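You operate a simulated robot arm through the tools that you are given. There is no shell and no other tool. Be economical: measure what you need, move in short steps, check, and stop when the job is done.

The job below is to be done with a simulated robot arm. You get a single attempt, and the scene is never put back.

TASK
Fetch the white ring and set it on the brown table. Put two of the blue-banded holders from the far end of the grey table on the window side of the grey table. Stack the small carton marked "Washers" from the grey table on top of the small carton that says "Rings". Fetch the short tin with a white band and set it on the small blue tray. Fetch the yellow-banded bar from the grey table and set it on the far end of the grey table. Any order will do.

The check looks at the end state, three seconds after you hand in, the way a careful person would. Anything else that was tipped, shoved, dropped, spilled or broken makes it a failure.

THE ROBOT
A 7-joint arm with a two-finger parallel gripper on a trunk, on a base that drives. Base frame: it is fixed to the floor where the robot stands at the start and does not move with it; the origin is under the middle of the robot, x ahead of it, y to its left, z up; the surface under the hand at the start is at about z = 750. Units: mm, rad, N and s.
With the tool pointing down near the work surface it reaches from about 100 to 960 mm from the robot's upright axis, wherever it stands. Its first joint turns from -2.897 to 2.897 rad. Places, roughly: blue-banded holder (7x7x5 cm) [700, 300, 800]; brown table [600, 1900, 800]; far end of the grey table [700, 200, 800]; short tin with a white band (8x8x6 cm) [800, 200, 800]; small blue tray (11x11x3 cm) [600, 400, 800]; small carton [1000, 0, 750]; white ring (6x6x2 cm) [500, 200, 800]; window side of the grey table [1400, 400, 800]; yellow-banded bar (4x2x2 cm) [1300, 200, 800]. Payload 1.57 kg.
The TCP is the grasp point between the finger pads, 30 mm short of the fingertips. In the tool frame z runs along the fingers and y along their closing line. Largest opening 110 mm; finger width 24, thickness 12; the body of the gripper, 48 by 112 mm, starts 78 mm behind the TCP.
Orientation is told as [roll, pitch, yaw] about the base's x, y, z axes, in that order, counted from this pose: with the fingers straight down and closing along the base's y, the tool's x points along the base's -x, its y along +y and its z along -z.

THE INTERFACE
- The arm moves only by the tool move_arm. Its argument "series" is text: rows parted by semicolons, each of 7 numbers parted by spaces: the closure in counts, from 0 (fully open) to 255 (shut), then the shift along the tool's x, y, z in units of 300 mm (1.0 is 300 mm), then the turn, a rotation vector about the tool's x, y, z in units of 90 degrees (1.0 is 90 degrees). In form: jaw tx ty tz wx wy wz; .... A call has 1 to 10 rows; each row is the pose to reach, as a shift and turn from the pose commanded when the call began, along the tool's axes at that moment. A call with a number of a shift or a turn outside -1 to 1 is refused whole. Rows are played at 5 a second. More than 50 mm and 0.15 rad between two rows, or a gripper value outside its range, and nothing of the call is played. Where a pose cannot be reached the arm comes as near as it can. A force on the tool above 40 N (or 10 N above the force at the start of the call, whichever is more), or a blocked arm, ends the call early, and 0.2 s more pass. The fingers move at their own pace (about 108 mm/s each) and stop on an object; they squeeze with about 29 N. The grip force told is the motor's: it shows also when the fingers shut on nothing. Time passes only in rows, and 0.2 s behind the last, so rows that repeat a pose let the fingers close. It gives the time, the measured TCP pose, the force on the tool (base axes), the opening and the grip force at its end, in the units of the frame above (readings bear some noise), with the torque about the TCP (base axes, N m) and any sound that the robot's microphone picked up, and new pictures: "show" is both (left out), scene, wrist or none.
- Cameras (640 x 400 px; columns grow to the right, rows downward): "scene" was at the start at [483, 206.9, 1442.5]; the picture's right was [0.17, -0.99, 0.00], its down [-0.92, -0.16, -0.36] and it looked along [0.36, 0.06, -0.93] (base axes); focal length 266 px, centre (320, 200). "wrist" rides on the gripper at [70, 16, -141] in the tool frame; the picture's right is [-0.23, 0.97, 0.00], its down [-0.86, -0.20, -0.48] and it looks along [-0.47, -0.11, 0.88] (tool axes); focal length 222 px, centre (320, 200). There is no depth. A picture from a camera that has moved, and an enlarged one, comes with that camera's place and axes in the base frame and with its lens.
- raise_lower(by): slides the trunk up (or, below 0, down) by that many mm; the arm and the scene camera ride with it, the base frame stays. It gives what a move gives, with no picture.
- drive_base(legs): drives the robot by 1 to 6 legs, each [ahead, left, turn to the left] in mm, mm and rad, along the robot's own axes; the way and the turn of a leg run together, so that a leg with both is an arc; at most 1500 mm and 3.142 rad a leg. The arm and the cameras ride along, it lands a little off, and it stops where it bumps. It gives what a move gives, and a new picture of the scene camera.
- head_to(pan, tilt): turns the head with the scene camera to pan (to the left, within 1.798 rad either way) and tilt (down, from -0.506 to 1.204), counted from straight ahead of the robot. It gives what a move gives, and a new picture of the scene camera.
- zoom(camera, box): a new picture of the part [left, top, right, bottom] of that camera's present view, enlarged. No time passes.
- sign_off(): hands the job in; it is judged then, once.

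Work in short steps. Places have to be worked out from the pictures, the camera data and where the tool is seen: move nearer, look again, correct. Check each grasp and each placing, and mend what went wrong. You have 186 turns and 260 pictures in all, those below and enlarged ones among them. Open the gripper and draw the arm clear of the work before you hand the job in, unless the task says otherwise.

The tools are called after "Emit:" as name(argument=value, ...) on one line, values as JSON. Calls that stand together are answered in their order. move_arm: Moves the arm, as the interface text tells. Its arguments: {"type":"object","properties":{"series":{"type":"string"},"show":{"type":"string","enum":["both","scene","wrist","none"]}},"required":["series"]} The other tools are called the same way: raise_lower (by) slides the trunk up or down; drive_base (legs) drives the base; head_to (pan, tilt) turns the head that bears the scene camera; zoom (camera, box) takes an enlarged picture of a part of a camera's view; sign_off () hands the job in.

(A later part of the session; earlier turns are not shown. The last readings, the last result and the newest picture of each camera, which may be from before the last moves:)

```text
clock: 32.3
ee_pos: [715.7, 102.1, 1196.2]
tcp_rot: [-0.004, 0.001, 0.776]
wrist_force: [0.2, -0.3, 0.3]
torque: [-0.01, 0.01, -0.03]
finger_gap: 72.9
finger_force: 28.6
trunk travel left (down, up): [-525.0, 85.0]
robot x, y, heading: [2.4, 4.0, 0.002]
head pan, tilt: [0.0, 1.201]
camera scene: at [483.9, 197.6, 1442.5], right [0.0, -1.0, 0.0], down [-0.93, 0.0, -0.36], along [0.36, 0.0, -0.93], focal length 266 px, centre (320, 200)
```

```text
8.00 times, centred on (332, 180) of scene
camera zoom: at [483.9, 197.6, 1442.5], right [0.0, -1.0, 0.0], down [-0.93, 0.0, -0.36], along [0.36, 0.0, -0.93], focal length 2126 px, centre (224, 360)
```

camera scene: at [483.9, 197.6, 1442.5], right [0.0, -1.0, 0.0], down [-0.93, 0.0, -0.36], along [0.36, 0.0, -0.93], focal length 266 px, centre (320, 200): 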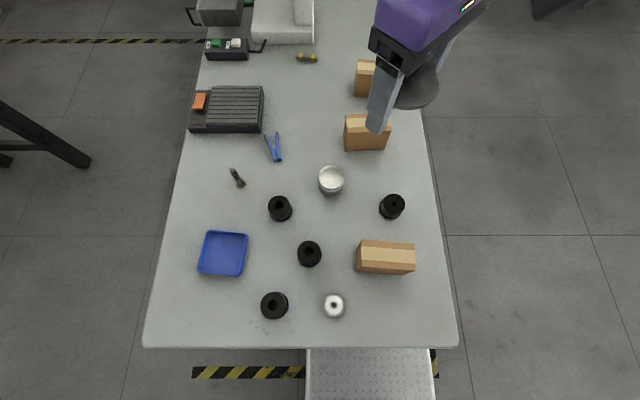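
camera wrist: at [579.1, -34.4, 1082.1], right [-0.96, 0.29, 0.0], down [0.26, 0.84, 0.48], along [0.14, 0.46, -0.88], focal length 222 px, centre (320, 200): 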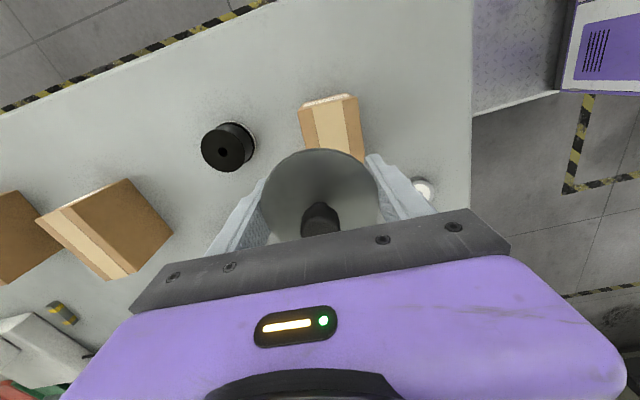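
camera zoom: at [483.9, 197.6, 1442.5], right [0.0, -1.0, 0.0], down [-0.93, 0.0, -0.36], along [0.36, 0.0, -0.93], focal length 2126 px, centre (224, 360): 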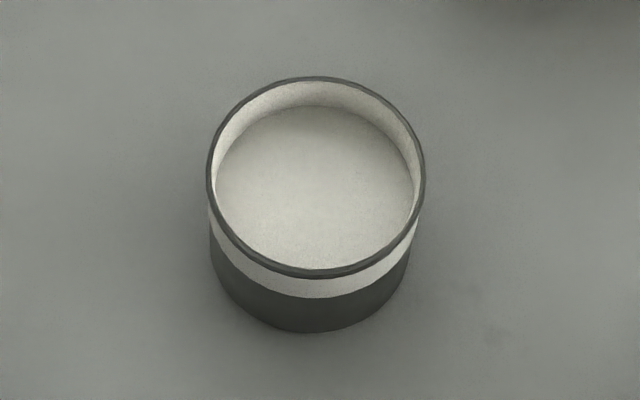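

The carton's top is at z≈838, ~61 mm wide, centred (584,44) – 6 mm finger clearance per side. I move above it at yaw 1.497.

Emit:
move_arm(series="255 0.064 0.024 0.127 0 0 -0.066;255 0.128 0.048 0.253 0 0 -0.131;255 0.192 0.072 0.38 0 0 -0.197;255 0.257 0.097 0.507 0 0 -0.262;255 0.321 0.121 0.634 0 0 -0.328;255 0.385 0.145 0.76 0 0 -0.393;255 0.449 0.169 0.887 0 0 -0.459;255 0.449 0.169 0.887 0 0 -0.459")

Emit:
zoom(camera="wrist", box=[220, 60, 420, 240])

```text
clock: 34.1
ee_pos: [584.3, 44.5, 925.1]
tcp_rot: [-0.002, 0.001, 1.499]
wrist_force: [-0.1, 0.0, -0.2]
torque: [0.01, -0.01, -0.02]
finger_gap: 73.1
finger_force: 28.8
trunk travel left (down, up): [-525.0, 85.0]
robot x, y, heading: [-0.5, 0.5, -0.0]
head pan, tilt: [0.0, 1.201]
camera scene: at [483.8, 197.5, 1442.5], right [0.0, -1.0, 0.0], down [-0.93, 0.0, -0.36], along [0.36, 0.0, -0.93], focal length 266 px, centre (320, 200)
camera wrist: at [562.4, -22.4, 1066.9], right [-0.95, 0.3, 0.0], down [0.26, 0.84, 0.48], along [0.14, 0.45, -0.88], focal length 222 px, centre (320, 200)
```

scene: 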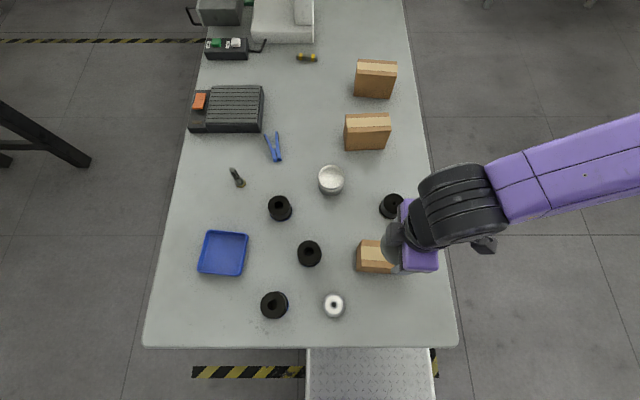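
wrist: 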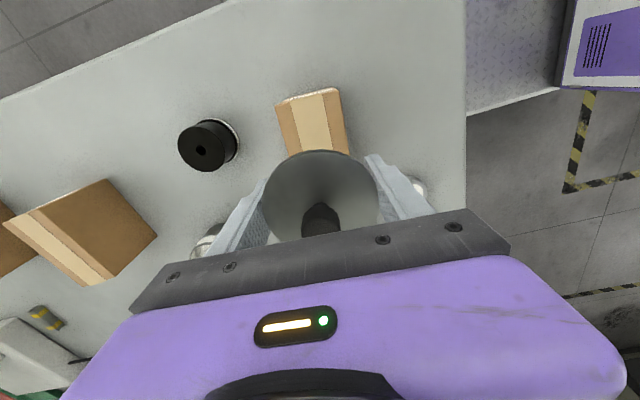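

```text
2.22 times, centred on (320, 150) of wrist
camera zoom: at [562.4, -22.4, 1066.9], right [-0.95, 0.3, 0.0], down [0.26, 0.84, 0.48], along [0.14, 0.45, -0.88], focal length 494 px, centre (320, 311)
```

zoom: 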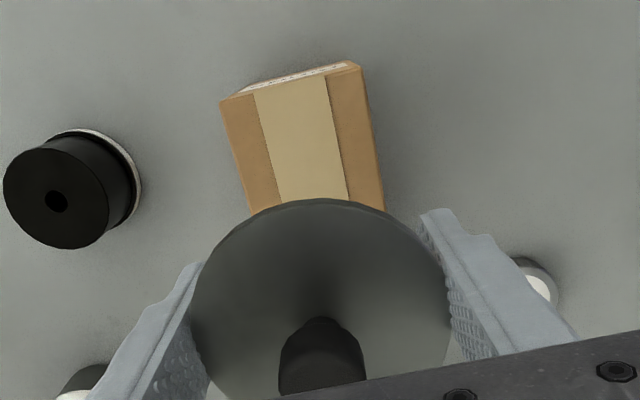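

Wrist data put the carton centre at (583.6,44), width 61 — aligned with the TCP. I descend to z≈850.

Emit:
move_arm(series="255 0 0.002 0.08 0 0 0;255 0 0.002 0.16 0 0 0;255 0 0.002 0.2 0 0 0;255 0 0.002 0.225 0 0 0;255 0 0.002 0.25 0 0 0;255 0 0.002 0.25 0 0 0")

Emit:
zoom(camera="scene", box=[345, 215, 445, 290])

```text
clock: 35.5
ee_pos: [584.3, 46.0, 852.9]
tcp_rot: [-0.003, 0.003, 1.497]
wrist_force: [-0.4, -0.3, -0.9]
torque: [0.05, 0.0, -0.04]
finger_gap: 73.0
finger_force: 28.9
trunk travel left (down, up): [-525.0, 85.0]
robot x, y, heading: [-2.8, -4.0, 0.0]
head pan, tilt: [0.0, 1.201]
camera scene: at [483.8, 197.6, 1442.5], right [0.0, -1.0, 0.0], down [-0.93, 0.0, -0.36], along [0.36, 0.0, -0.93], focal length 266 px, centre (320, 200)
camera wrist: at [563.2, -21.4, 994.1], right [-0.95, 0.3, 0.0], down [0.26, 0.84, 0.48], along [0.14, 0.45, -0.88], focal length 222 px, centre (320, 200)
```

scene: 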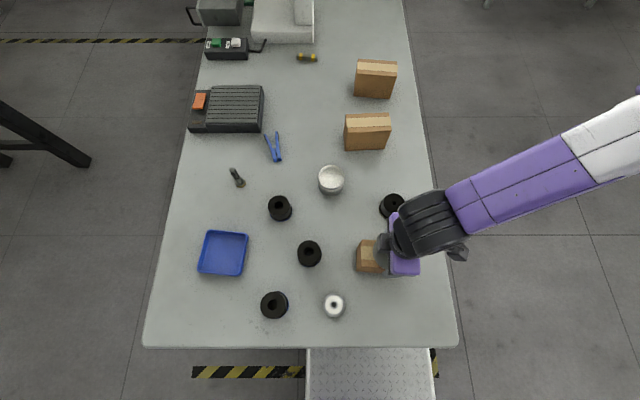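
wrist: 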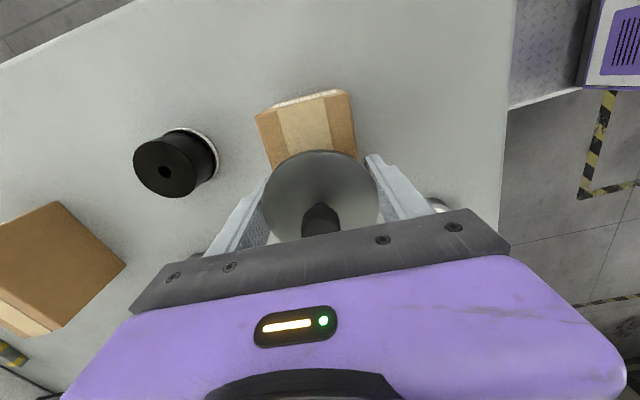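

```text
5.33 times, centred on (395, 252) of scene
camera zoom: at [483.8, 197.6, 1442.5], right [0.0, -1.0, 0.0], down [-0.93, 0.0, -0.36], along [0.36, 0.0, -0.93], focal length 1417 px, centre (-80, -80)
```

zoom: 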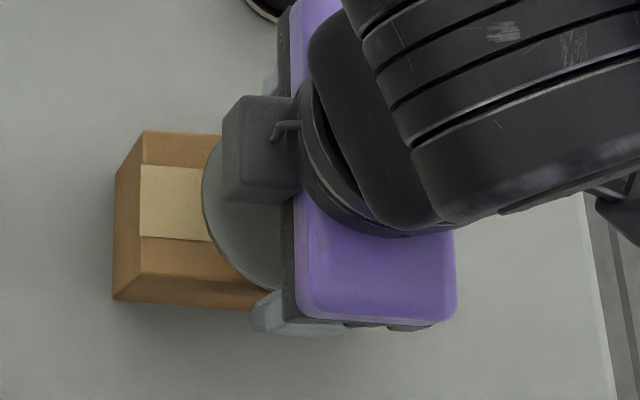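

Fingers straddle the carton without contact. I lower slowly until the lid touches.

Emit:
move_arm(series="255 0 0 0.02 0 0 0;255 0 0 0.04 0 0 0;255 0 0 0.055 0 0 0;255 0 0 0.065 0 0 0;255 0 0 0.07 0 0 0;255 0 0 0.075 0 0 0", show="none")

```text
clock: 36.9
ee_pos: [584.1, 43.3, 831.4]
tcp_rot: [-0.001, 0.001, 1.499]
wrist_force: [-1.5, -1.6, 11.8]
torque: [0.3, 0.11, 0.01]
finger_gap: 73.2
finger_force: 28.7
trunk travel left (down, up): [-525.0, 85.0]
robot x, y, heading: [-0.4, -0.2, -0.001]
head pan, tilt: [0.0, 1.201]
```

Contact felt (12 N) at z≈831. I release and rise.

Emit:
move_arm(series="230 0 0 0 0 0 0;0 0 0 0 0 0 0;0 0 0 0 0 0 0;0 0 0 -0.12 0 0 0;0 0 0 -0.26 0 0 0;0 0 0 -0.4 0 0 0;0 0 0 -0.4 0 0 0")

Emit:
zoom(camera="wrist", box=[240, 60, 400, 220])

```text
clock: 38.5
ee_pos: [584.2, 45.1, 951.6]
tcp_rot: [-0.001, 0.003, 1.499]
wrist_force: [0.1, 0.9, -0.4]
torque: [-0.01, 0.01, 0.03]
finger_gap: 110.2
finger_force: 0.1
trunk travel left (down, up): [-525.0, 85.0]
robot x, y, heading: [3.9, 0.6, -0.0]
head pan, tilt: [0.0, 1.201]
camera scene: at [483.8, 197.6, 1442.5], right [0.0, -1.0, 0.0], down [-0.93, 0.0, -0.36], along [0.36, 0.0, -0.93], focal length 266 px, centre (320, 200)
camera wrist: at [563.5, -22.4, 1093.8], right [-0.95, 0.3, 0.0], down [0.26, 0.84, 0.48], along [0.14, 0.45, -0.88], focal length 222 px, centre (320, 200)
```

scene: 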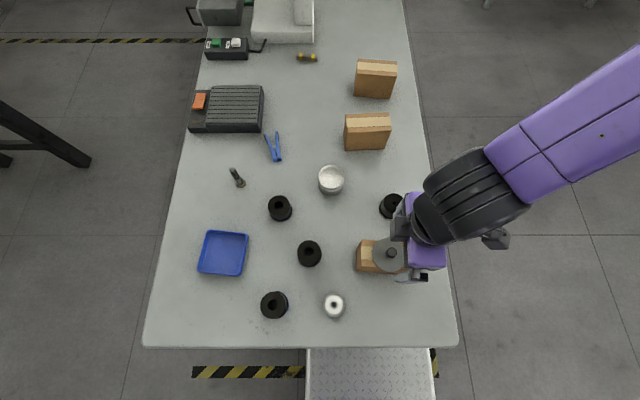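
wrist: 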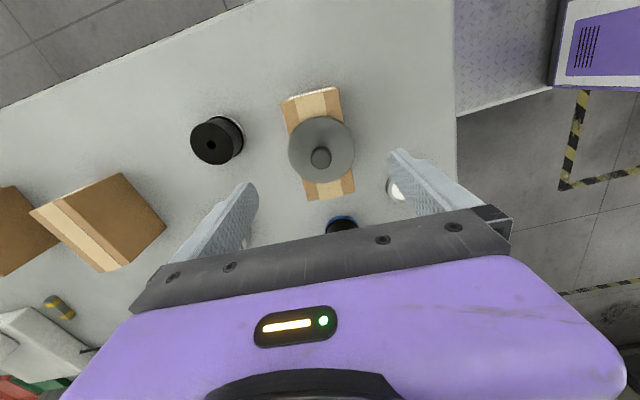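

```text
2.50 times, centred on (320, 140) of wrist
camera zoom: at [563.5, -22.4, 1093.8], right [-0.95, 0.3, 0.0], down [0.26, 0.84, 0.48], along [0.14, 0.45, -0.88], focal length 555 px, centre (320, 350)
```

zoom: 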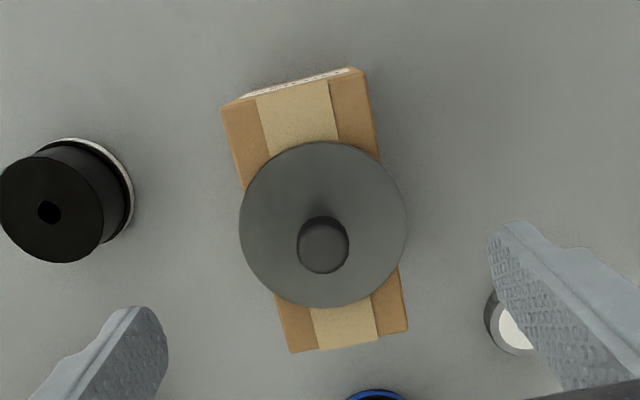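

Lid rests on the carton. I grip it by the knob: TCP to z≈884 and close.

Emit:
move_arm(series="120 0 0 0.1 0 0 0;120 0 0 0.18 0 0 0;120 0 0 0.223 0 0 0;120 0 0 0.223 0 0 0;255 0 0 0.223 0 0 0;255 0 0 0.223 0 0 0;255 0 0 0.223 0 0 0;255 0 0 0.223 0 0 0")

Emit:
zoom(camera="wrist", box=[240, 60, 400, 220])

```text
clock: 40.3
ee_pos: [583.0, 43.5, 884.7]
tcp_rot: [-0.001, 0.005, 1.497]
wrist_force: [-0.5, -1.1, -0.2]
torque: [0.03, 0.0, 0.0]
finger_gap: 19.3
finger_force: 28.7
trunk travel left (down, up): [-525.0, 85.0]
robot x, y, heading: [1.4, 0.2, -0.001]
head pan, tilt: [0.0, 1.201]
camera scene: at [483.8, 197.5, 1442.5], right [0.0, -1.0, 0.0], down [-0.93, 0.0, -0.36], along [0.36, 0.0, -0.93], focal length 266 px, centre (320, 200)
camera wrist: at [561.2, -23.8, 1025.7], right [-0.95, 0.3, 0.0], down [0.26, 0.84, 0.48], along [0.14, 0.45, -0.88], focal length 222 px, centre (320, 200)
```

scene: 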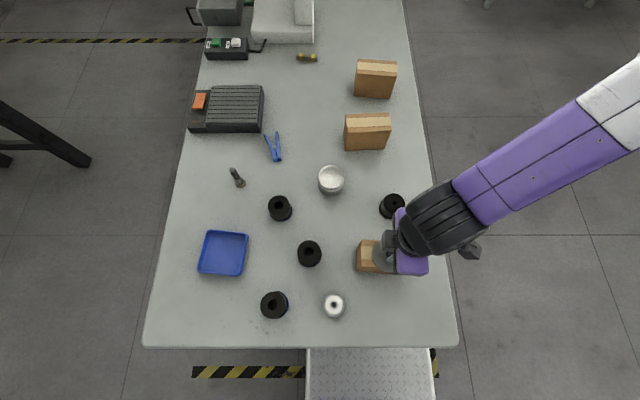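
wrist: 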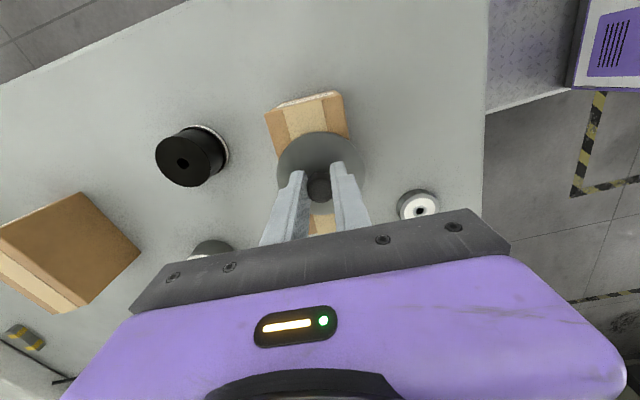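

```text
2.50 times, centred on (320, 140) of wrist
camera zoom: at [561.2, -23.8, 1025.7], right [-0.95, 0.3, 0.0], down [0.26, 0.84, 0.48], along [0.14, 0.45, -0.88], focal length 555 px, centre (320, 350)
```

zoom: 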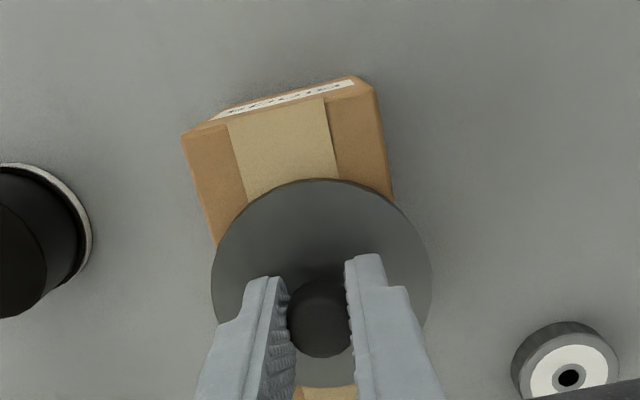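

Knob held (19.3 mm). I lift the lid and carry it over the tin body at about (798,167).

Emit:
move_arm(series="255 0 0 -0.13 0 0 0;255 0 0 -0.25 0 0 0;255 -0.078 -0.114 -0.25 0 0 0.089;255 -0.156 -0.229 -0.25 0 0 0.178;255 -0.233 -0.343 -0.25 0 0 0.267;255 -0.311 -0.457 -0.25 0 0 0.357;255 -0.389 -0.572 -0.25 0 0 0.446;255 -0.467 -0.686 -0.25 0 0 0.535;255 -0.467 -0.686 -0.25 0 0 0.535")

Emit:
zoom(camera="wrist", box=[240, 60, 400, 220])

Emit:
zoom(camera="scene", box=[290, 125, 390, 205])

```text
clock: 42.3
ee_pos: [799.7, 168.4, 958.3]
tcp_rot: [-0.003, 0.001, 0.654]
wrist_force: [-0.3, 0.3, -0.4]
torque: [0.0, -0.01, 0.0]
finger_gap: 19.0
finger_force: 29.2
trunk travel left (down, up): [-525.0, 85.0]
robot x, y, heading: [-0.0, 1.2, -0.001]
head pan, tilt: [0.0, 1.201]
camera scene: at [483.8, 197.6, 1442.4], right [0.0, -1.0, 0.0], down [-0.93, 0.0, -0.36], along [0.36, 0.0, -0.93], focal length 266 px, centre (320, 200)
camera wrist: at [733.8, 138.6, 1099.5], right [-0.41, 0.91, 0.0], down [0.8, 0.36, 0.48], along [0.44, 0.2, -0.88], focal length 222 px, centre (320, 200)
```

scene: 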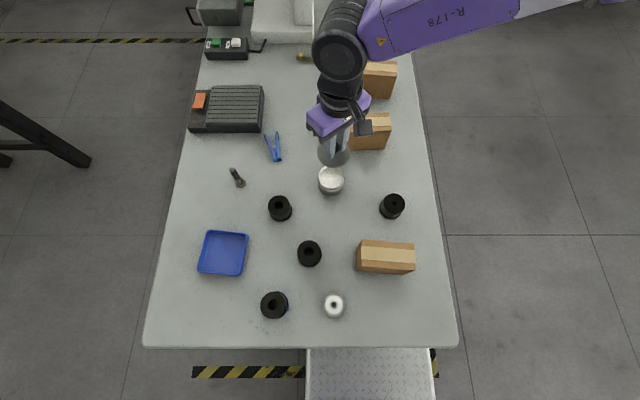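
wrist: 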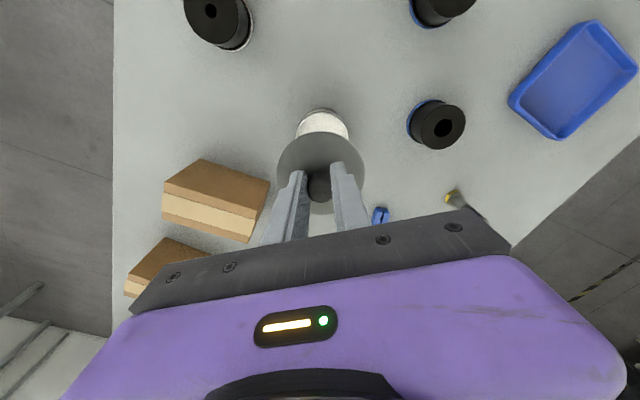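

```text
2.50 times, centred on (320, 140) of wrist
camera zoom: at [733.8, 138.6, 1099.5], right [-0.41, 0.91, 0.0], down [0.8, 0.36, 0.48], along [0.44, 0.2, -0.88], focal length 555 px, centre (320, 350)
```

zoom: 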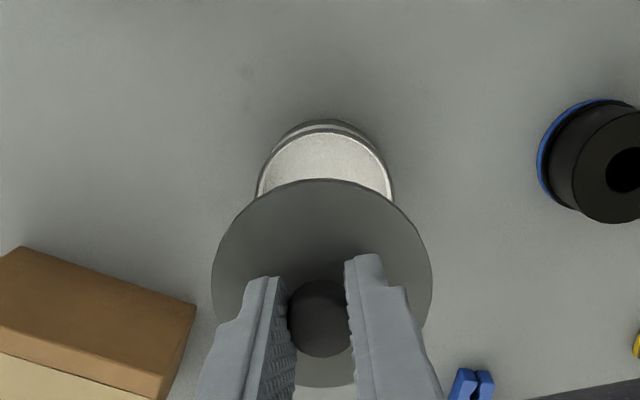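

```text
5.00 times, centred on (340, 165) of scene
camera zoom: at [483.8, 197.6, 1442.4], right [0.0, -1.0, 0.0], down [-0.93, 0.0, -0.36], along [0.36, 0.0, -0.93], focal length 1329 px, centre (220, 375)
```

zoom: 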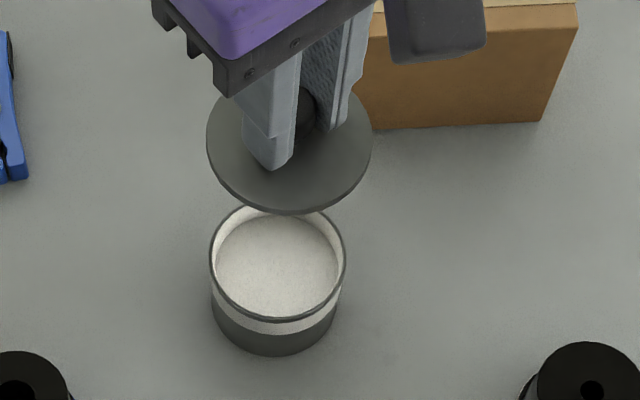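

Alignment is within a couple of mm. Descend to just above the rim (z≈860) and recheck.

Emit:
move_arm(series="255 0.003 0.002 0.12 0 0 0;255 0.003 0.002 0.22 0 0 0;255 0.003 0.002 0.29 0 0 0;255 0.003 0.002 0.327 0 0 0;255 0.003 0.002 0.327 0 0 0")

Emit:
zoom(camera="wrist", box=[240, 60, 400, 220])

Emit:
zoom(camera="scene", box=[290, 125, 390, 205])

```text
clock: 43.5
ee_pos: [799.0, 167.3, 858.1]
tcp_rot: [-0.003, 0.0, 0.656]
wrist_force: [-0.5, 0.0, 0.1]
torque: [-0.04, 0.0, 0.0]
finger_gap: 19.2
finger_force: 28.9
trunk travel left (down, up): [-525.0, 85.0]
robot x, y, heading: [1.0, 1.0, 0.001]
head pan, tilt: [0.0, 1.201]
camera scene: at [483.9, 197.6, 1442.4], right [0.0, -1.0, 0.0], down [-0.93, 0.0, -0.36], along [0.36, 0.0, -0.93], focal length 266 px, centre (320, 200)
camera wrist: at [734.3, 139.5, 1000.2], right [-0.41, 0.91, 0.0], down [0.8, 0.37, 0.48], along [0.44, 0.2, -0.88], focal length 222 px, centre (320, 200)
```

scene: 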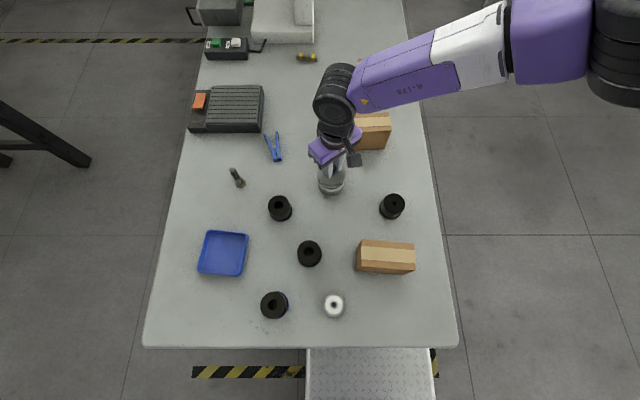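
wrist: 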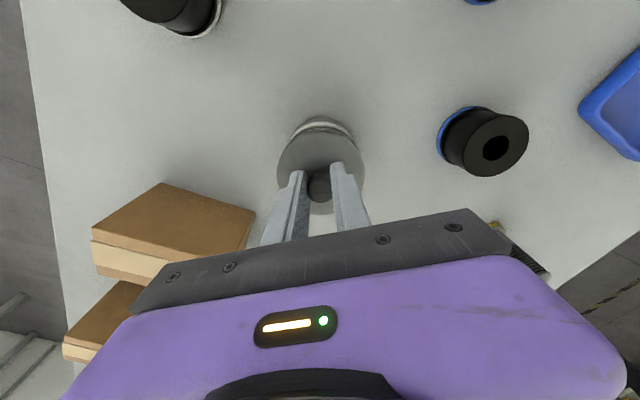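

```text
2.50 times, centred on (320, 140) of wrist
camera zoom: at [734.3, 139.5, 1000.2], right [-0.41, 0.91, 0.0], down [0.8, 0.37, 0.48], along [0.44, 0.2, -0.88], focal length 555 px, centre (320, 350)
```

zoom: 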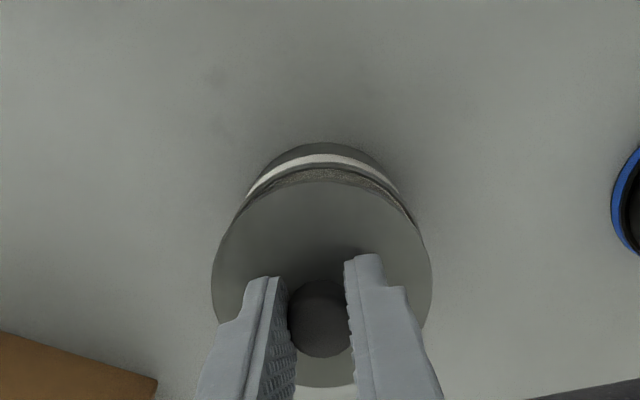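

```text
5.00 times, centred on (340, 165) of scene
camera zoom: at [483.9, 197.6, 1442.4], right [0.0, -1.0, 0.0], down [-0.93, 0.0, -0.36], along [0.36, 0.0, -0.93], focal length 1329 px, centre (220, 375)
```

zoom: 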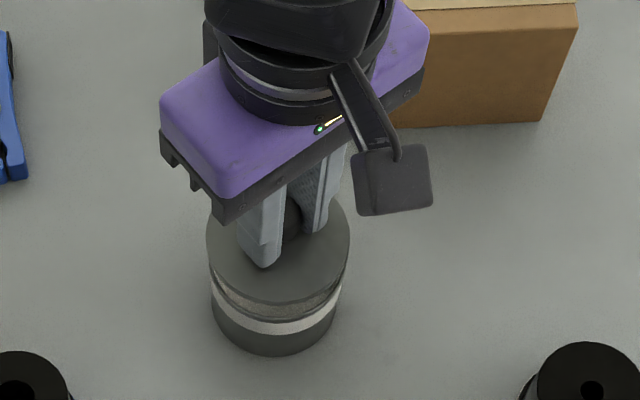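

Lid is about 2 mm off toward +x/−y; I correct and lower slowly onto the rim.

Emit:
move_arm(series="255 0.003 0.006 0.01 0 0 0;255 0.003 0.006 0.02 0 0 0;255 0.003 0.006 0.03 0 0 0;255 0.003 0.006 0.037 0 0 0;255 0.003 0.006 0.044 0 0 0;255 0.003 0.006 0.05 0 0 0;255 0.003 0.006 0.055 0 0 0")

Emit:
zoom(camera="wrist", box=[240, 60, 400, 220])

```text
clock: 45.1
ee_pos: [797.1, 168.6, 844.9]
tcp_rot: [-0.004, 0.0, 0.658]
wrist_force: [-4.6, -5.4, 21.7]
torque: [-0.2, 0.19, 0.07]
finger_gap: 19.3
finger_force: 29.2
trunk travel left (down, up): [-525.0, 85.0]
robot x, y, heading: [1.3, -1.6, 0.002]
head pan, tilt: [0.0, 1.201]
heard: snap
camera scene: at [483.1, 197.1, 1443.2], right [0.0, -1.0, 0.0], down [-0.93, 0.0, -0.36], along [0.36, 0.0, -0.93], focal length 266 px, centre (320, 200)
camera wrist: at [731.5, 139.9, 986.6], right [-0.41, 0.91, 0.0], down [0.8, 0.37, 0.48], along [0.44, 0.2, -0.88], focal length 222 px, centre (320, 200)
```

scene: 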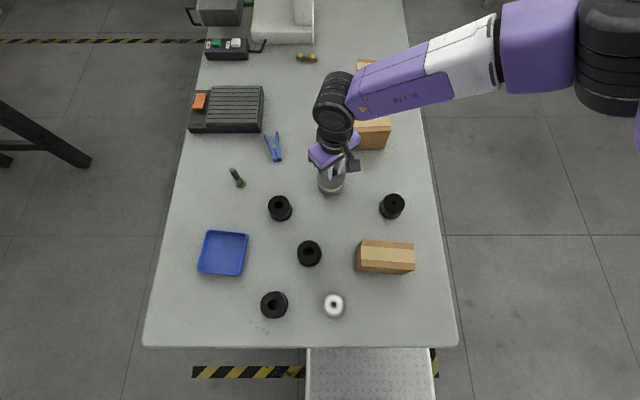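
wrist: 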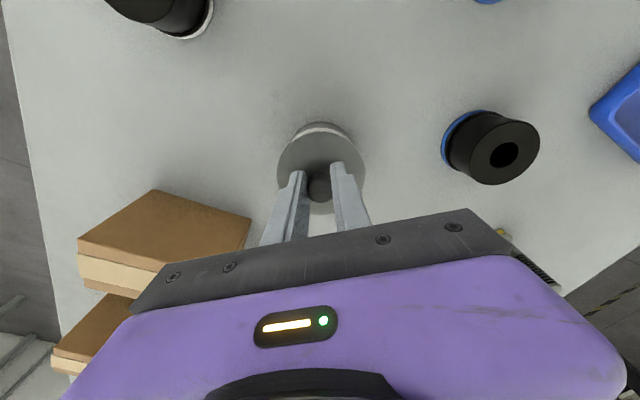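

```text
2.50 times, centred on (320, 140) of wrist
camera zoom: at [731.5, 139.9, 986.6], right [-0.41, 0.91, 0.0], down [0.8, 0.37, 0.48], along [0.44, 0.2, -0.88], focal length 555 px, centre (320, 350)
```

zoom: 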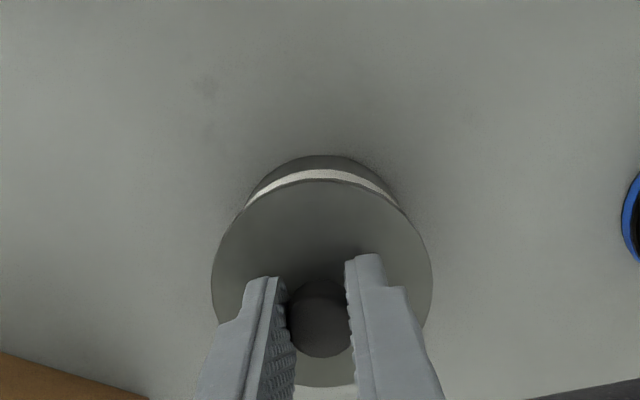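

Snap – the lid is latched again. The lid is slightly wider than the body, so a top-down grip pulls the lid; I'll later grip the body from the side, after the holders are moved. Release the knob and rise.

Emit:
move_arm(series="200 0 0 -0.004 0 0 0;120 0 0 -0.004 0 0 0;120 0 0 -0.004 0 0 0;120 0 0 -0.12 0 0 0;0 0 0 -0.26 0 0 0;0 0 0 -0.36 0 0 0;0 0 0 -0.36 0 0 0")

Emit:
zoom(camera="scene", box=[250, 140, 430, 330])

```text
clock: 46.7
ee_pos: [796.1, 168.8, 953.3]
tcp_rot: [-0.005, 0.001, 0.656]
wrist_force: [0.4, 0.0, -0.7]
torque: [0.02, -0.03, 0.0]
finger_gap: 109.9
finger_force: 0.0
trunk travel left (down, up): [-525.0, 85.0]
robot x, y, heading: [-1.4, 2.0, 0.0]
head pan, tilt: [0.0, 1.201]
camera scene: at [483.8, 197.6, 1442.5], right [0.0, -1.0, 0.0], down [-0.93, 0.0, -0.36], along [0.36, 0.0, -0.93], focal length 266 px, centre (320, 200)
camera wrist: at [731.0, 140.0, 1094.1], right [-0.41, 0.91, 0.0], down [0.8, 0.37, 0.48], along [0.44, 0.2, -0.88], focal length 222 px, centre (320, 200)
```

scene: 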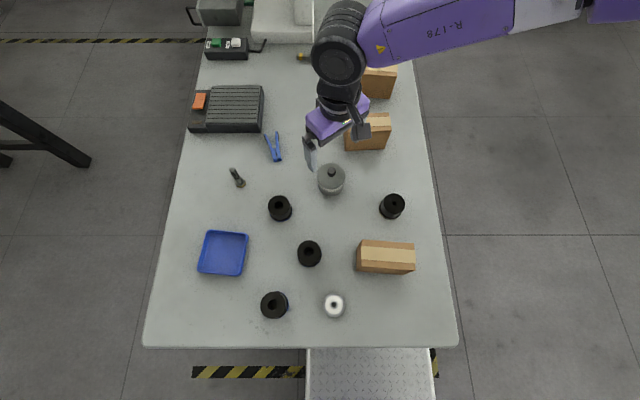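
wrist: 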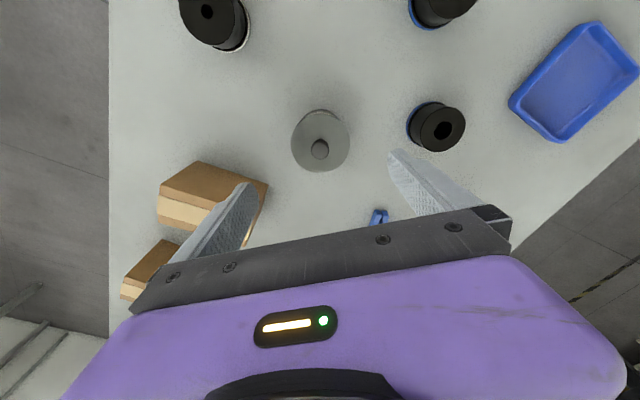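

```text
2.11 times, centred on (340, 235) of scene
camera zoom: at [483.8, 197.6, 1442.5], right [0.0, -1.0, 0.0], down [-0.93, 0.0, -0.36], along [0.36, 0.0, -0.93], focal length 560 px, centre (278, 126)
```

zoom: 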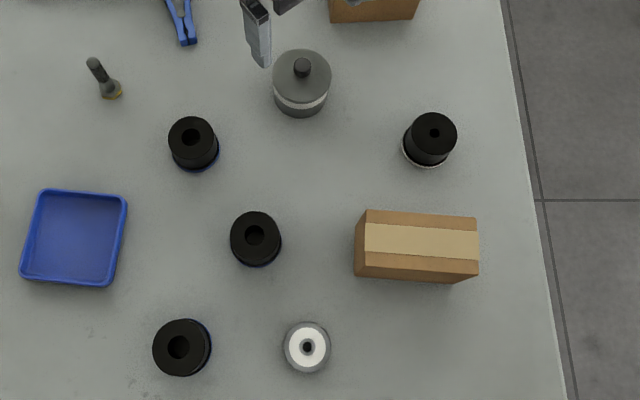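

Lid is on, everything in place. Next the white ring near (479,165): I move above it, turning back to yaw 0.

Emit:
move_arm(series="0 0.12 0.09 0 0 0 0.06;0 0.24 0.18 0 0 0 0.12;0 0.36 0.27 0 0 0 0.18;0 0.48 0.36 0 0 0 0.24;0 0.6 0.45 0.03 0 0 0.3;0 0.72 0.54 0.06 0 0 0.36;0 0.845 0.634 0.1 0 0 0.418;0 0.845 0.634 0.1 0 0 0.418", show="wrist")

Emit:
zoom(camera="wrist", box=[240, 80, 400, 200])

```text
clock: 48.5
ee_pos: [478.0, 163.6, 923.3]
tcp_rot: [-0.006, -0.002, 0.0]
wrist_force: [0.5, 0.1, 0.2]
torque: [-0.01, 0.02, -0.03]
finger_gap: 109.9
finger_force: 0.0
trunk travel left (down, up): [-525.0, 85.0]
robot x, y, heading: [-2.2, 0.3, -0.004]
head pan, tilt: [0.0, 1.201]
camera wrist: at [408.5, 181.3, 1064.3], right [0.23, 0.97, 0.0], down [0.85, -0.2, 0.48], along [0.47, -0.11, -0.88], focal length 222 px, centre (320, 200)
```

wrist: 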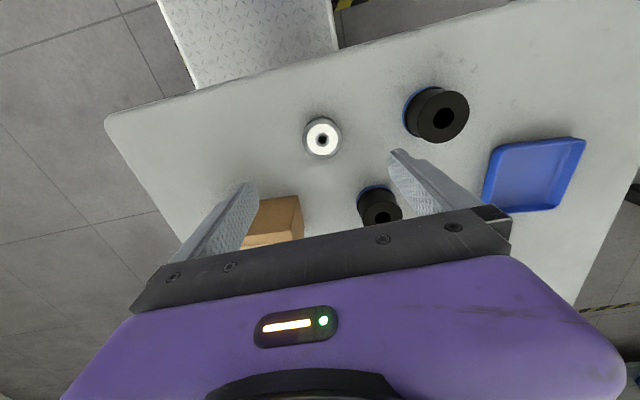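

```text
3.33 times, centred on (320, 140) of wrist
camera zoom: at [408.5, 181.3, 1064.3], right [0.23, 0.97, 0.0], down [0.85, -0.2, 0.48], along [0.47, -0.11, -0.88], focal length 740 px, centre (320, 400)
```

zoom: 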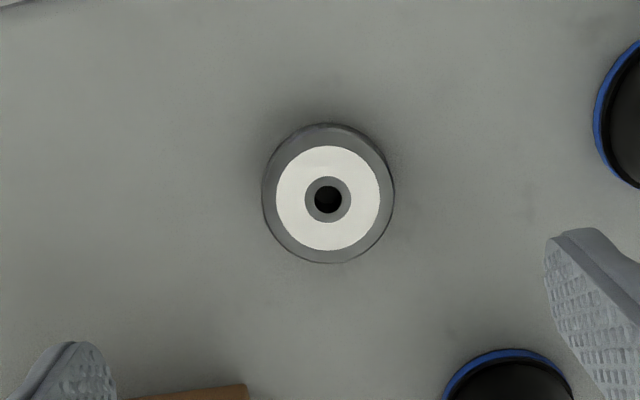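

The ring is at ≈(477.5,167). I descend to z≈785 and close.

Emit:
move_arm(series="0 0 0.011 0.15 0 0 0;0 0 0.011 0.3 0 0 0;0 0 0.011 0.4 0 0 0;0 0 0.011 0.45 0 0 0;0 0 0.011 0.45 0 0 0;255 0 0.011 0.45 0 0 0;255 0 0.011 0.45 0 0 0;255 0 0.011 0.45 0 0 0;255 0 0.011 0.45 0 0 0", show="wrist")

```text
clock: 50.5
ee_pos: [479.3, 168.8, 786.7]
tcp_rot: [-0.004, -0.003, 0.0]
wrist_force: [0.6, 0.0, -0.5]
torque: [-0.02, 0.02, 0.02]
finger_gap: 52.2
finger_force: 28.8
trunk travel left (down, up): [-525.0, 85.0]
robot x, y, heading: [-0.4, 0.5, -0.0]
head pan, tilt: [0.0, 1.201]
camera wrist: at [409.0, 186.5, 928.3], right [0.23, 0.97, 0.0], down [0.85, -0.2, 0.48], along [0.47, -0.11, -0.88], focal length 222 px, centre (320, 200)
```

wrist: 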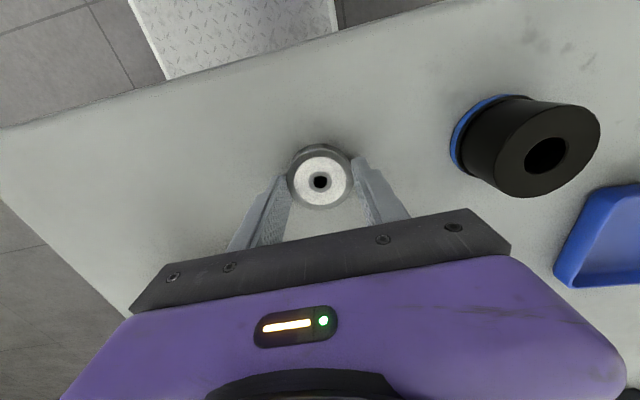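

Gripped at 52 mm. Lift gently and verify.

Emit:
move_arm(series="255 0 0 -0.02 0 0 0;255 0 0 -0.06 0 0 0;255 0 0 -0.15 0 0 0;255 0 0 -0.28 0 0 0;255 0 0 -0.42 0 0 0;255 0 0 -0.5 0 0 0;255 0 0 -0.5 0 0 0")

Emit:
zoom(camera="wrist", box=[220, 100, 420, 240])

```text
clock: 52.1
ee_pos: [481.8, 171.6, 935.5]
tcp_rot: [-0.005, -0.002, 0.0]
wrist_force: [0.4, -0.4, -2.6]
torque: [0.02, 0.01, -0.01]
finger_gap: 52.0
finger_force: 28.8
trunk travel left (down, up): [-525.0, 85.0]
robot x, y, heading: [0.7, -1.8, -0.007]
head pan, tilt: [0.0, 1.201]
camera scene: at [483.8, 197.6, 1442.4], right [0.0, -1.0, 0.0], down [-0.93, 0.0, -0.36], along [0.36, 0.0, -0.93], focal length 266 px, centre (320, 200)
camera wrist: at [410.4, 189.0, 1076.9], right [0.23, 0.97, 0.0], down [0.85, -0.2, 0.48], along [0.47, -0.11, -0.88], focal length 222 px, centre (320, 200)
```

scene: 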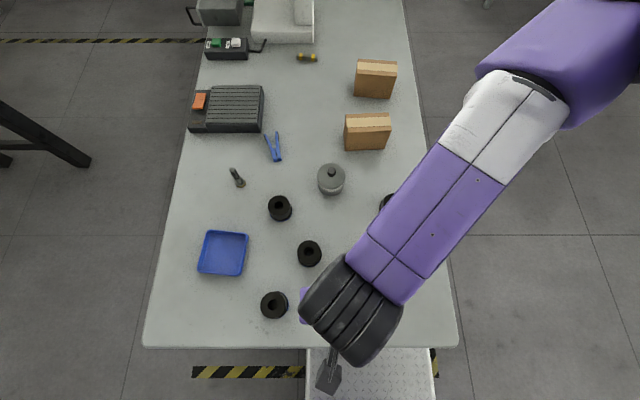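
wrist: 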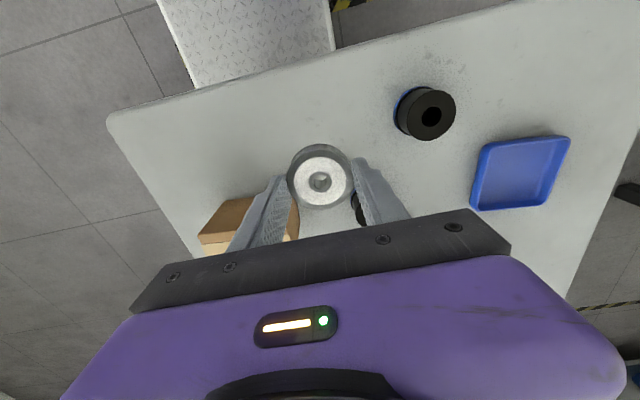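

```text
2.86 times, centred on (320, 170) of wrist
camera zoom: at [410.4, 189.0, 1076.9], right [0.23, 0.97, 0.0], down [0.85, -0.2, 0.48], along [0.47, -0.11, -0.88], focal length 635 px, centre (320, 286)
```

zoom: 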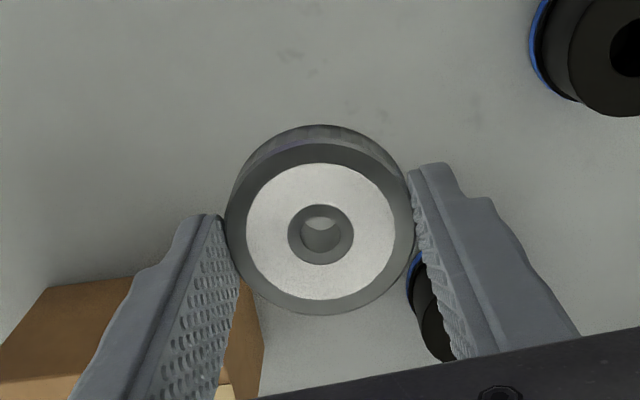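

The ring is held. Now I drive back, left and forward into the aisle between the grey and brown tables, to about (850,1020).

Emit:
drive_base(legs=[[-300, 0, 0], [0, 1020, 0]])

Emit:
head_to(pan=0.5, tilt=0.6)

```text
clock: 54.0
ee_pos: [211.5, 168.4, 936.0]
tcp_rot: [-0.003, -0.002, -0.011]
wrist_force: [0.2, 0.2, -1.4]
torque: [-0.01, 0.01, 0.0]
finger_gap: 52.0
finger_force: 28.8
trunk travel left (down, up): [-525.0, 85.0]
robot x, y, heading: [-270.7, -0.7, -0.012]
head pan, tilt: [0.0, 1.201]
stopped in leg 1: the robot was blocked; the commanded pose is now the measured one
camera scene: at [215.0, 193.8, 1442.4], right [-0.01, -1.0, 0.0], down [-0.93, 0.01, -0.36], along [0.36, 0.0, -0.93], focal length 266 px, centre (320, 200)
```

scene: 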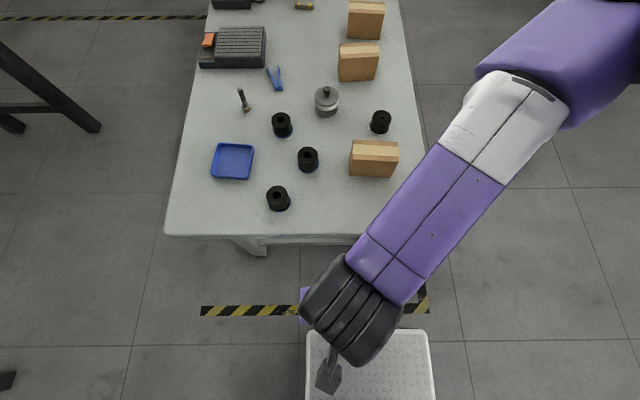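

```text
clock: 55.0
ee_pos: [211.0, 169.0, 936.0]
tcp_rot: [-0.004, -0.002, -0.012]
wrist_force: [1.0, -0.2, -1.7]
torque: [0.01, 0.02, 0.01]
finger_gap: 51.9
finger_force: 28.9
trunk travel left (down, up): [-525.0, 85.0]
robot x, y, heading: [-273.4, -1.0, -0.013]
head pan, tilt: [0.499, 0.6]
camera scene: at [236.4, 236.0, 1486.9], right [0.47, -0.88, 0.0], down [-0.5, -0.27, -0.82], along [0.73, 0.39, -0.57], focal length 266 px, centre (320, 200)
```

scene: 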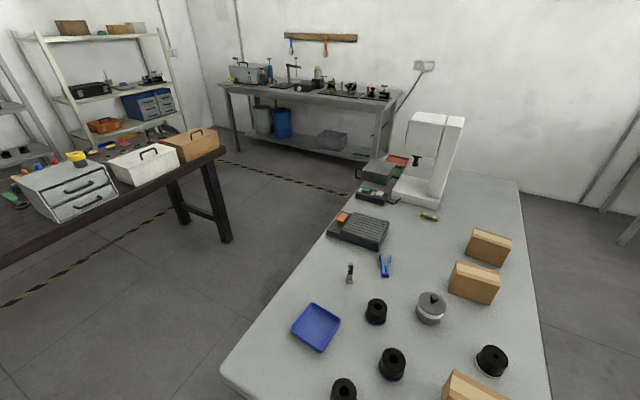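

Something behind blocked at 270 mm, fine. I check the floor to the left before strafing.

Emit:
head_to(pan=1.6, tilt=0.7)

```text
clock: 56.4
ee_pos: [209.7, 168.3, 935.5]
tcp_rot: [-0.003, -0.001, -0.01]
wrist_force: [0.9, -0.8, -2.2]
torque: [0.01, -0.01, 0.02]
finger_gap: 51.8
finger_force: 29.8
trunk travel left (down, up): [-525.0, 85.0]
robot x, y, heading: [-273.8, -0.4, -0.012]
head pan, tilt: [1.6, 0.7]
camera scene: at [156.7, 279.5, 1478.4], right [1.0, 0.02, 0.0], down [0.01, -0.64, -0.77], along [-0.01, 0.76, -0.64], focal length 266 px, centre (320, 200)
```

scene: 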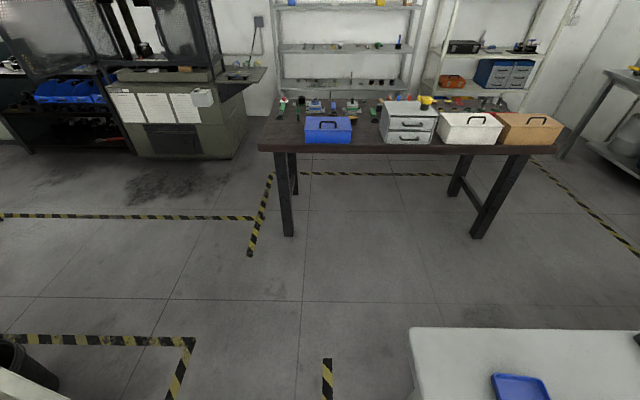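

Clear. Strafe left then forward.

Emit:
drive_base(legs=[[20, 0, 0.012], [0, 1020, 0], [550, 0, 0]])

```text
clock: 64.7
ee_pos: [788.8, 1157.4, 936.1]
tcp_rot: [-0.003, -0.002, -0.01]
wrist_force: [0.5, 0.0, -1.1]
torque: [-0.02, -0.03, 0.0]
finger_gap: 52.0
finger_force: 29.6
trunk travel left (down, up): [-525.0, 85.0]
robot x, y, heading: [308.5, 988.2, -0.01]
head pan, tilt: [1.6, 0.7]
camera scene: at [735.7, 1268.4, 1478.4], right [1.0, 0.02, 0.0], down [0.01, -0.64, -0.76], along [-0.01, 0.76, -0.64], focal length 266 px, centre (320, 200)
```

scene: 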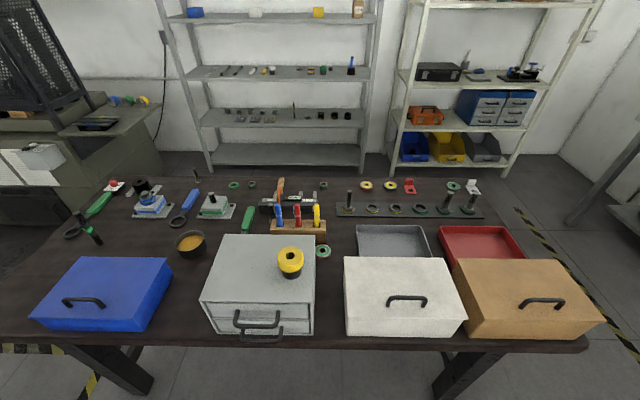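

The brown table is cluttered; I zoom to choose a free spot for the ring.

Emit:
zoom(camera="scene", box=[30, 160, 350, 350])

Emit:
zoom(camera="scene", box=[300, 160, 620, 350])

```text
2.00 times, centred on (190, 255) of scene
camera zoom: at [735.7, 1268.4, 1478.4], right [1.0, 0.02, 0.0], down [0.01, -0.64, -0.76], along [-0.01, 0.76, -0.64], focal length 532 px, centre (580, 90)
```

zoom: 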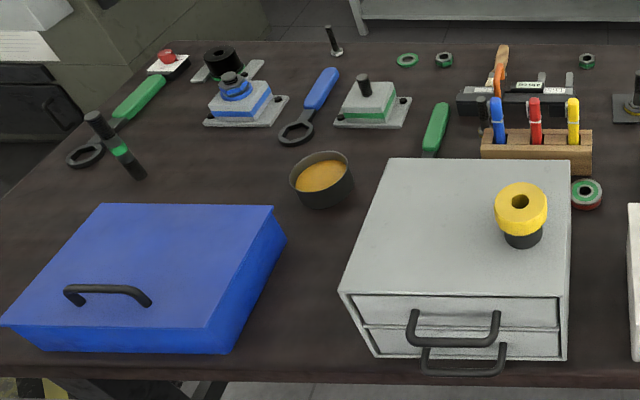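

```text
2.00 times, centred on (460, 255) of scene
camera zoom: at [735.7, 1268.4, 1478.4], right [1.0, 0.02, 0.0], down [0.01, -0.64, -0.76], along [-0.01, 0.76, -0.64], focal length 532 px, centre (40, 90)
```

zoom: 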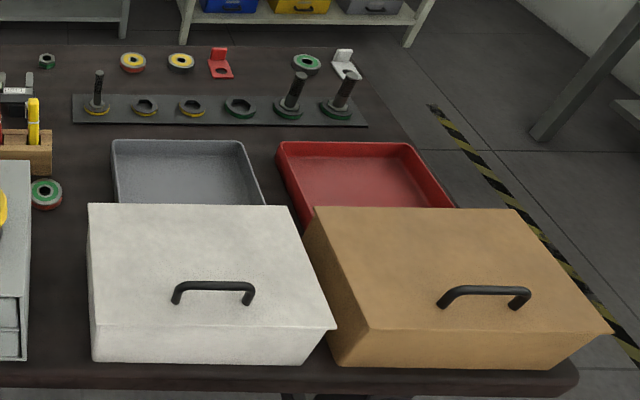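

I choose the gap between the blue box and the drawers, ≈(350,1615). I back the robot to about (-150,1100) so that spot lies front-left of it.

Emit:
drive_base(legs=[[-458, 0, 0.01], [0, 100, 0]])

Emit:
head_to(pan=1.0, tilt=0.8)

Emit:
zoom(camera="scene", box=[200, 60, 520, 260])

```text
clock: 68.2
ee_pos: [331.8, 1263.5, 935.3]
tcp_rot: [-0.004, -0.002, 0.002]
wrist_force: [-0.2, 0.0, -1.8]
torque: [-0.03, -0.01, 0.03]
finger_gap: 51.9
finger_force: 28.5
trunk travel left (down, up): [-525.0, 85.0]
robot x, y, heading: [-146.6, 1092.1, 0.002]
head pan, tilt: [1.6, 0.7]
camera scene: at [277.6, 1373.4, 1478.5], right [1.0, 0.03, 0.0], down [0.02, -0.64, -0.77], along [-0.03, 0.76, -0.64], focal length 266 px, centre (320, 200)
```

scene: 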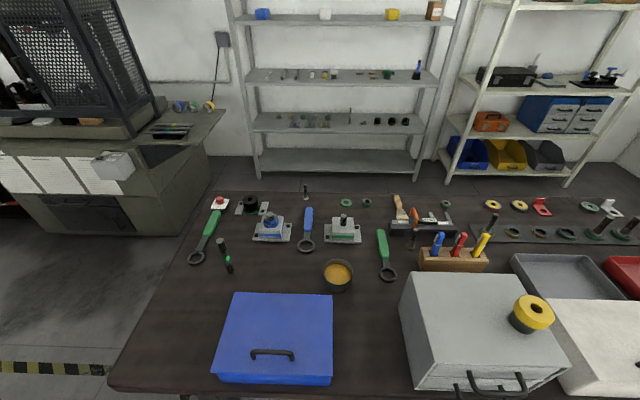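

```text
clock: 69.2
ee_pos: [333.2, 1262.2, 935.2]
tcp_rot: [-0.005, -0.001, 0.003]
wrist_force: [0.5, 0.3, -1.5]
torque: [-0.03, 0.03, -0.01]
finger_gap: 52.0
finger_force: 29.1
trunk travel left (down, up): [-525.0, 85.0]
robot x, y, heading: [-147.2, 1089.4, 0.003]
head pan, tilt: [1.0, 0.799]
camera scene: at [323.7, 1356.8, 1470.2], right [0.84, -0.54, 0.0], down [-0.38, -0.6, -0.7], along [0.37, 0.59, -0.72], focal length 266 px, centre (320, 200)
```

scene: 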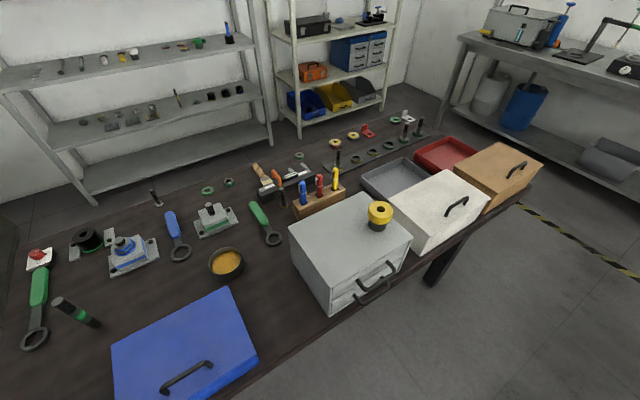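

```text
2.00 times, centred on (360, 160) of scene
camera zoom: at [323.7, 1356.8, 1470.2], right [0.84, -0.54, 0.0], down [-0.38, -0.6, -0.7], along [0.37, 0.59, -0.72], focal length 532 px, centre (240, 280)
```

zoom: 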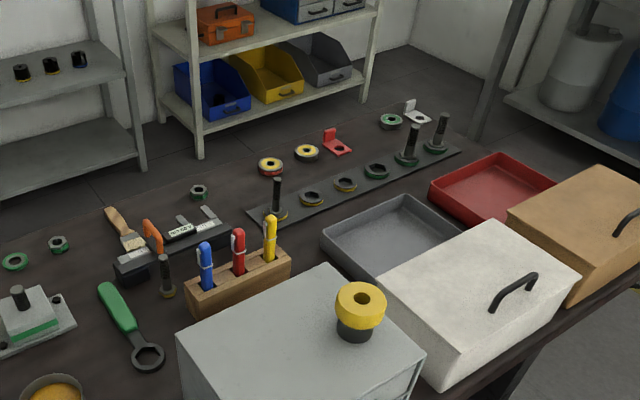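

The gap spot is about (380,1640). I raise and swing the arm toward it in two moves.

Emit:
move_arm(series="255 0 0 -0.13 0 0 0;255 -0.02 0.13 -0.2 0 0 0;255 -0.04 0.27 -0.25 0 0 0;255 -0.05 0.42 -0.25 0 0 0;255 -0.07 0.57 -0.25 0 0 0;255 -0.08 0.72 -0.25 0 0 0;255 -0.1 0.87 -0.25 0 0 0;255 -0.12 1 -0.25 0 0 0;255 -0.12 1 -0.25 0 0 0", show="wrist")

```text
clock: 71.2
ee_pos: [365.9, 1566.2, 1010.2]
tcp_rot: [-0.002, -0.001, 0.005]
wrist_force: [-0.3, -0.3, -1.8]
torque: [0.02, -0.03, -0.01]
finger_gap: 51.7
finger_force: 29.3
out of reach, approached as far as the arm can: row 1
trunk travel left (down, up): [-525.0, 85.0]
robot x, y, heading: [-150.5, 1090.3, 0.004]
head pan, tilt: [1.0, 0.799]
camera wrist: at [295.2, 1582.5, 1151.0], right [0.22, 0.97, 0.0], down [0.86, -0.19, 0.48], along [0.47, -0.11, -0.88], focal length 222 px, centre (320, 200)
```

wrist: 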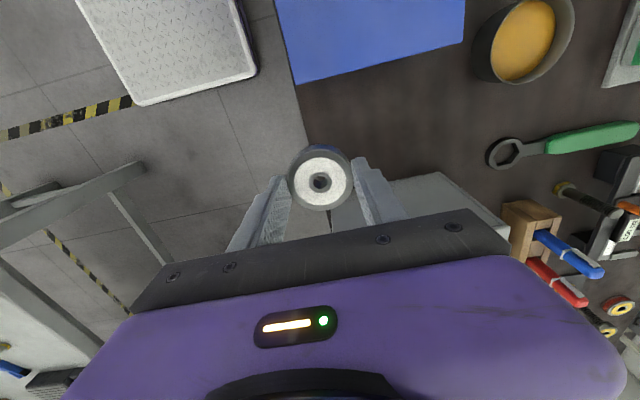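

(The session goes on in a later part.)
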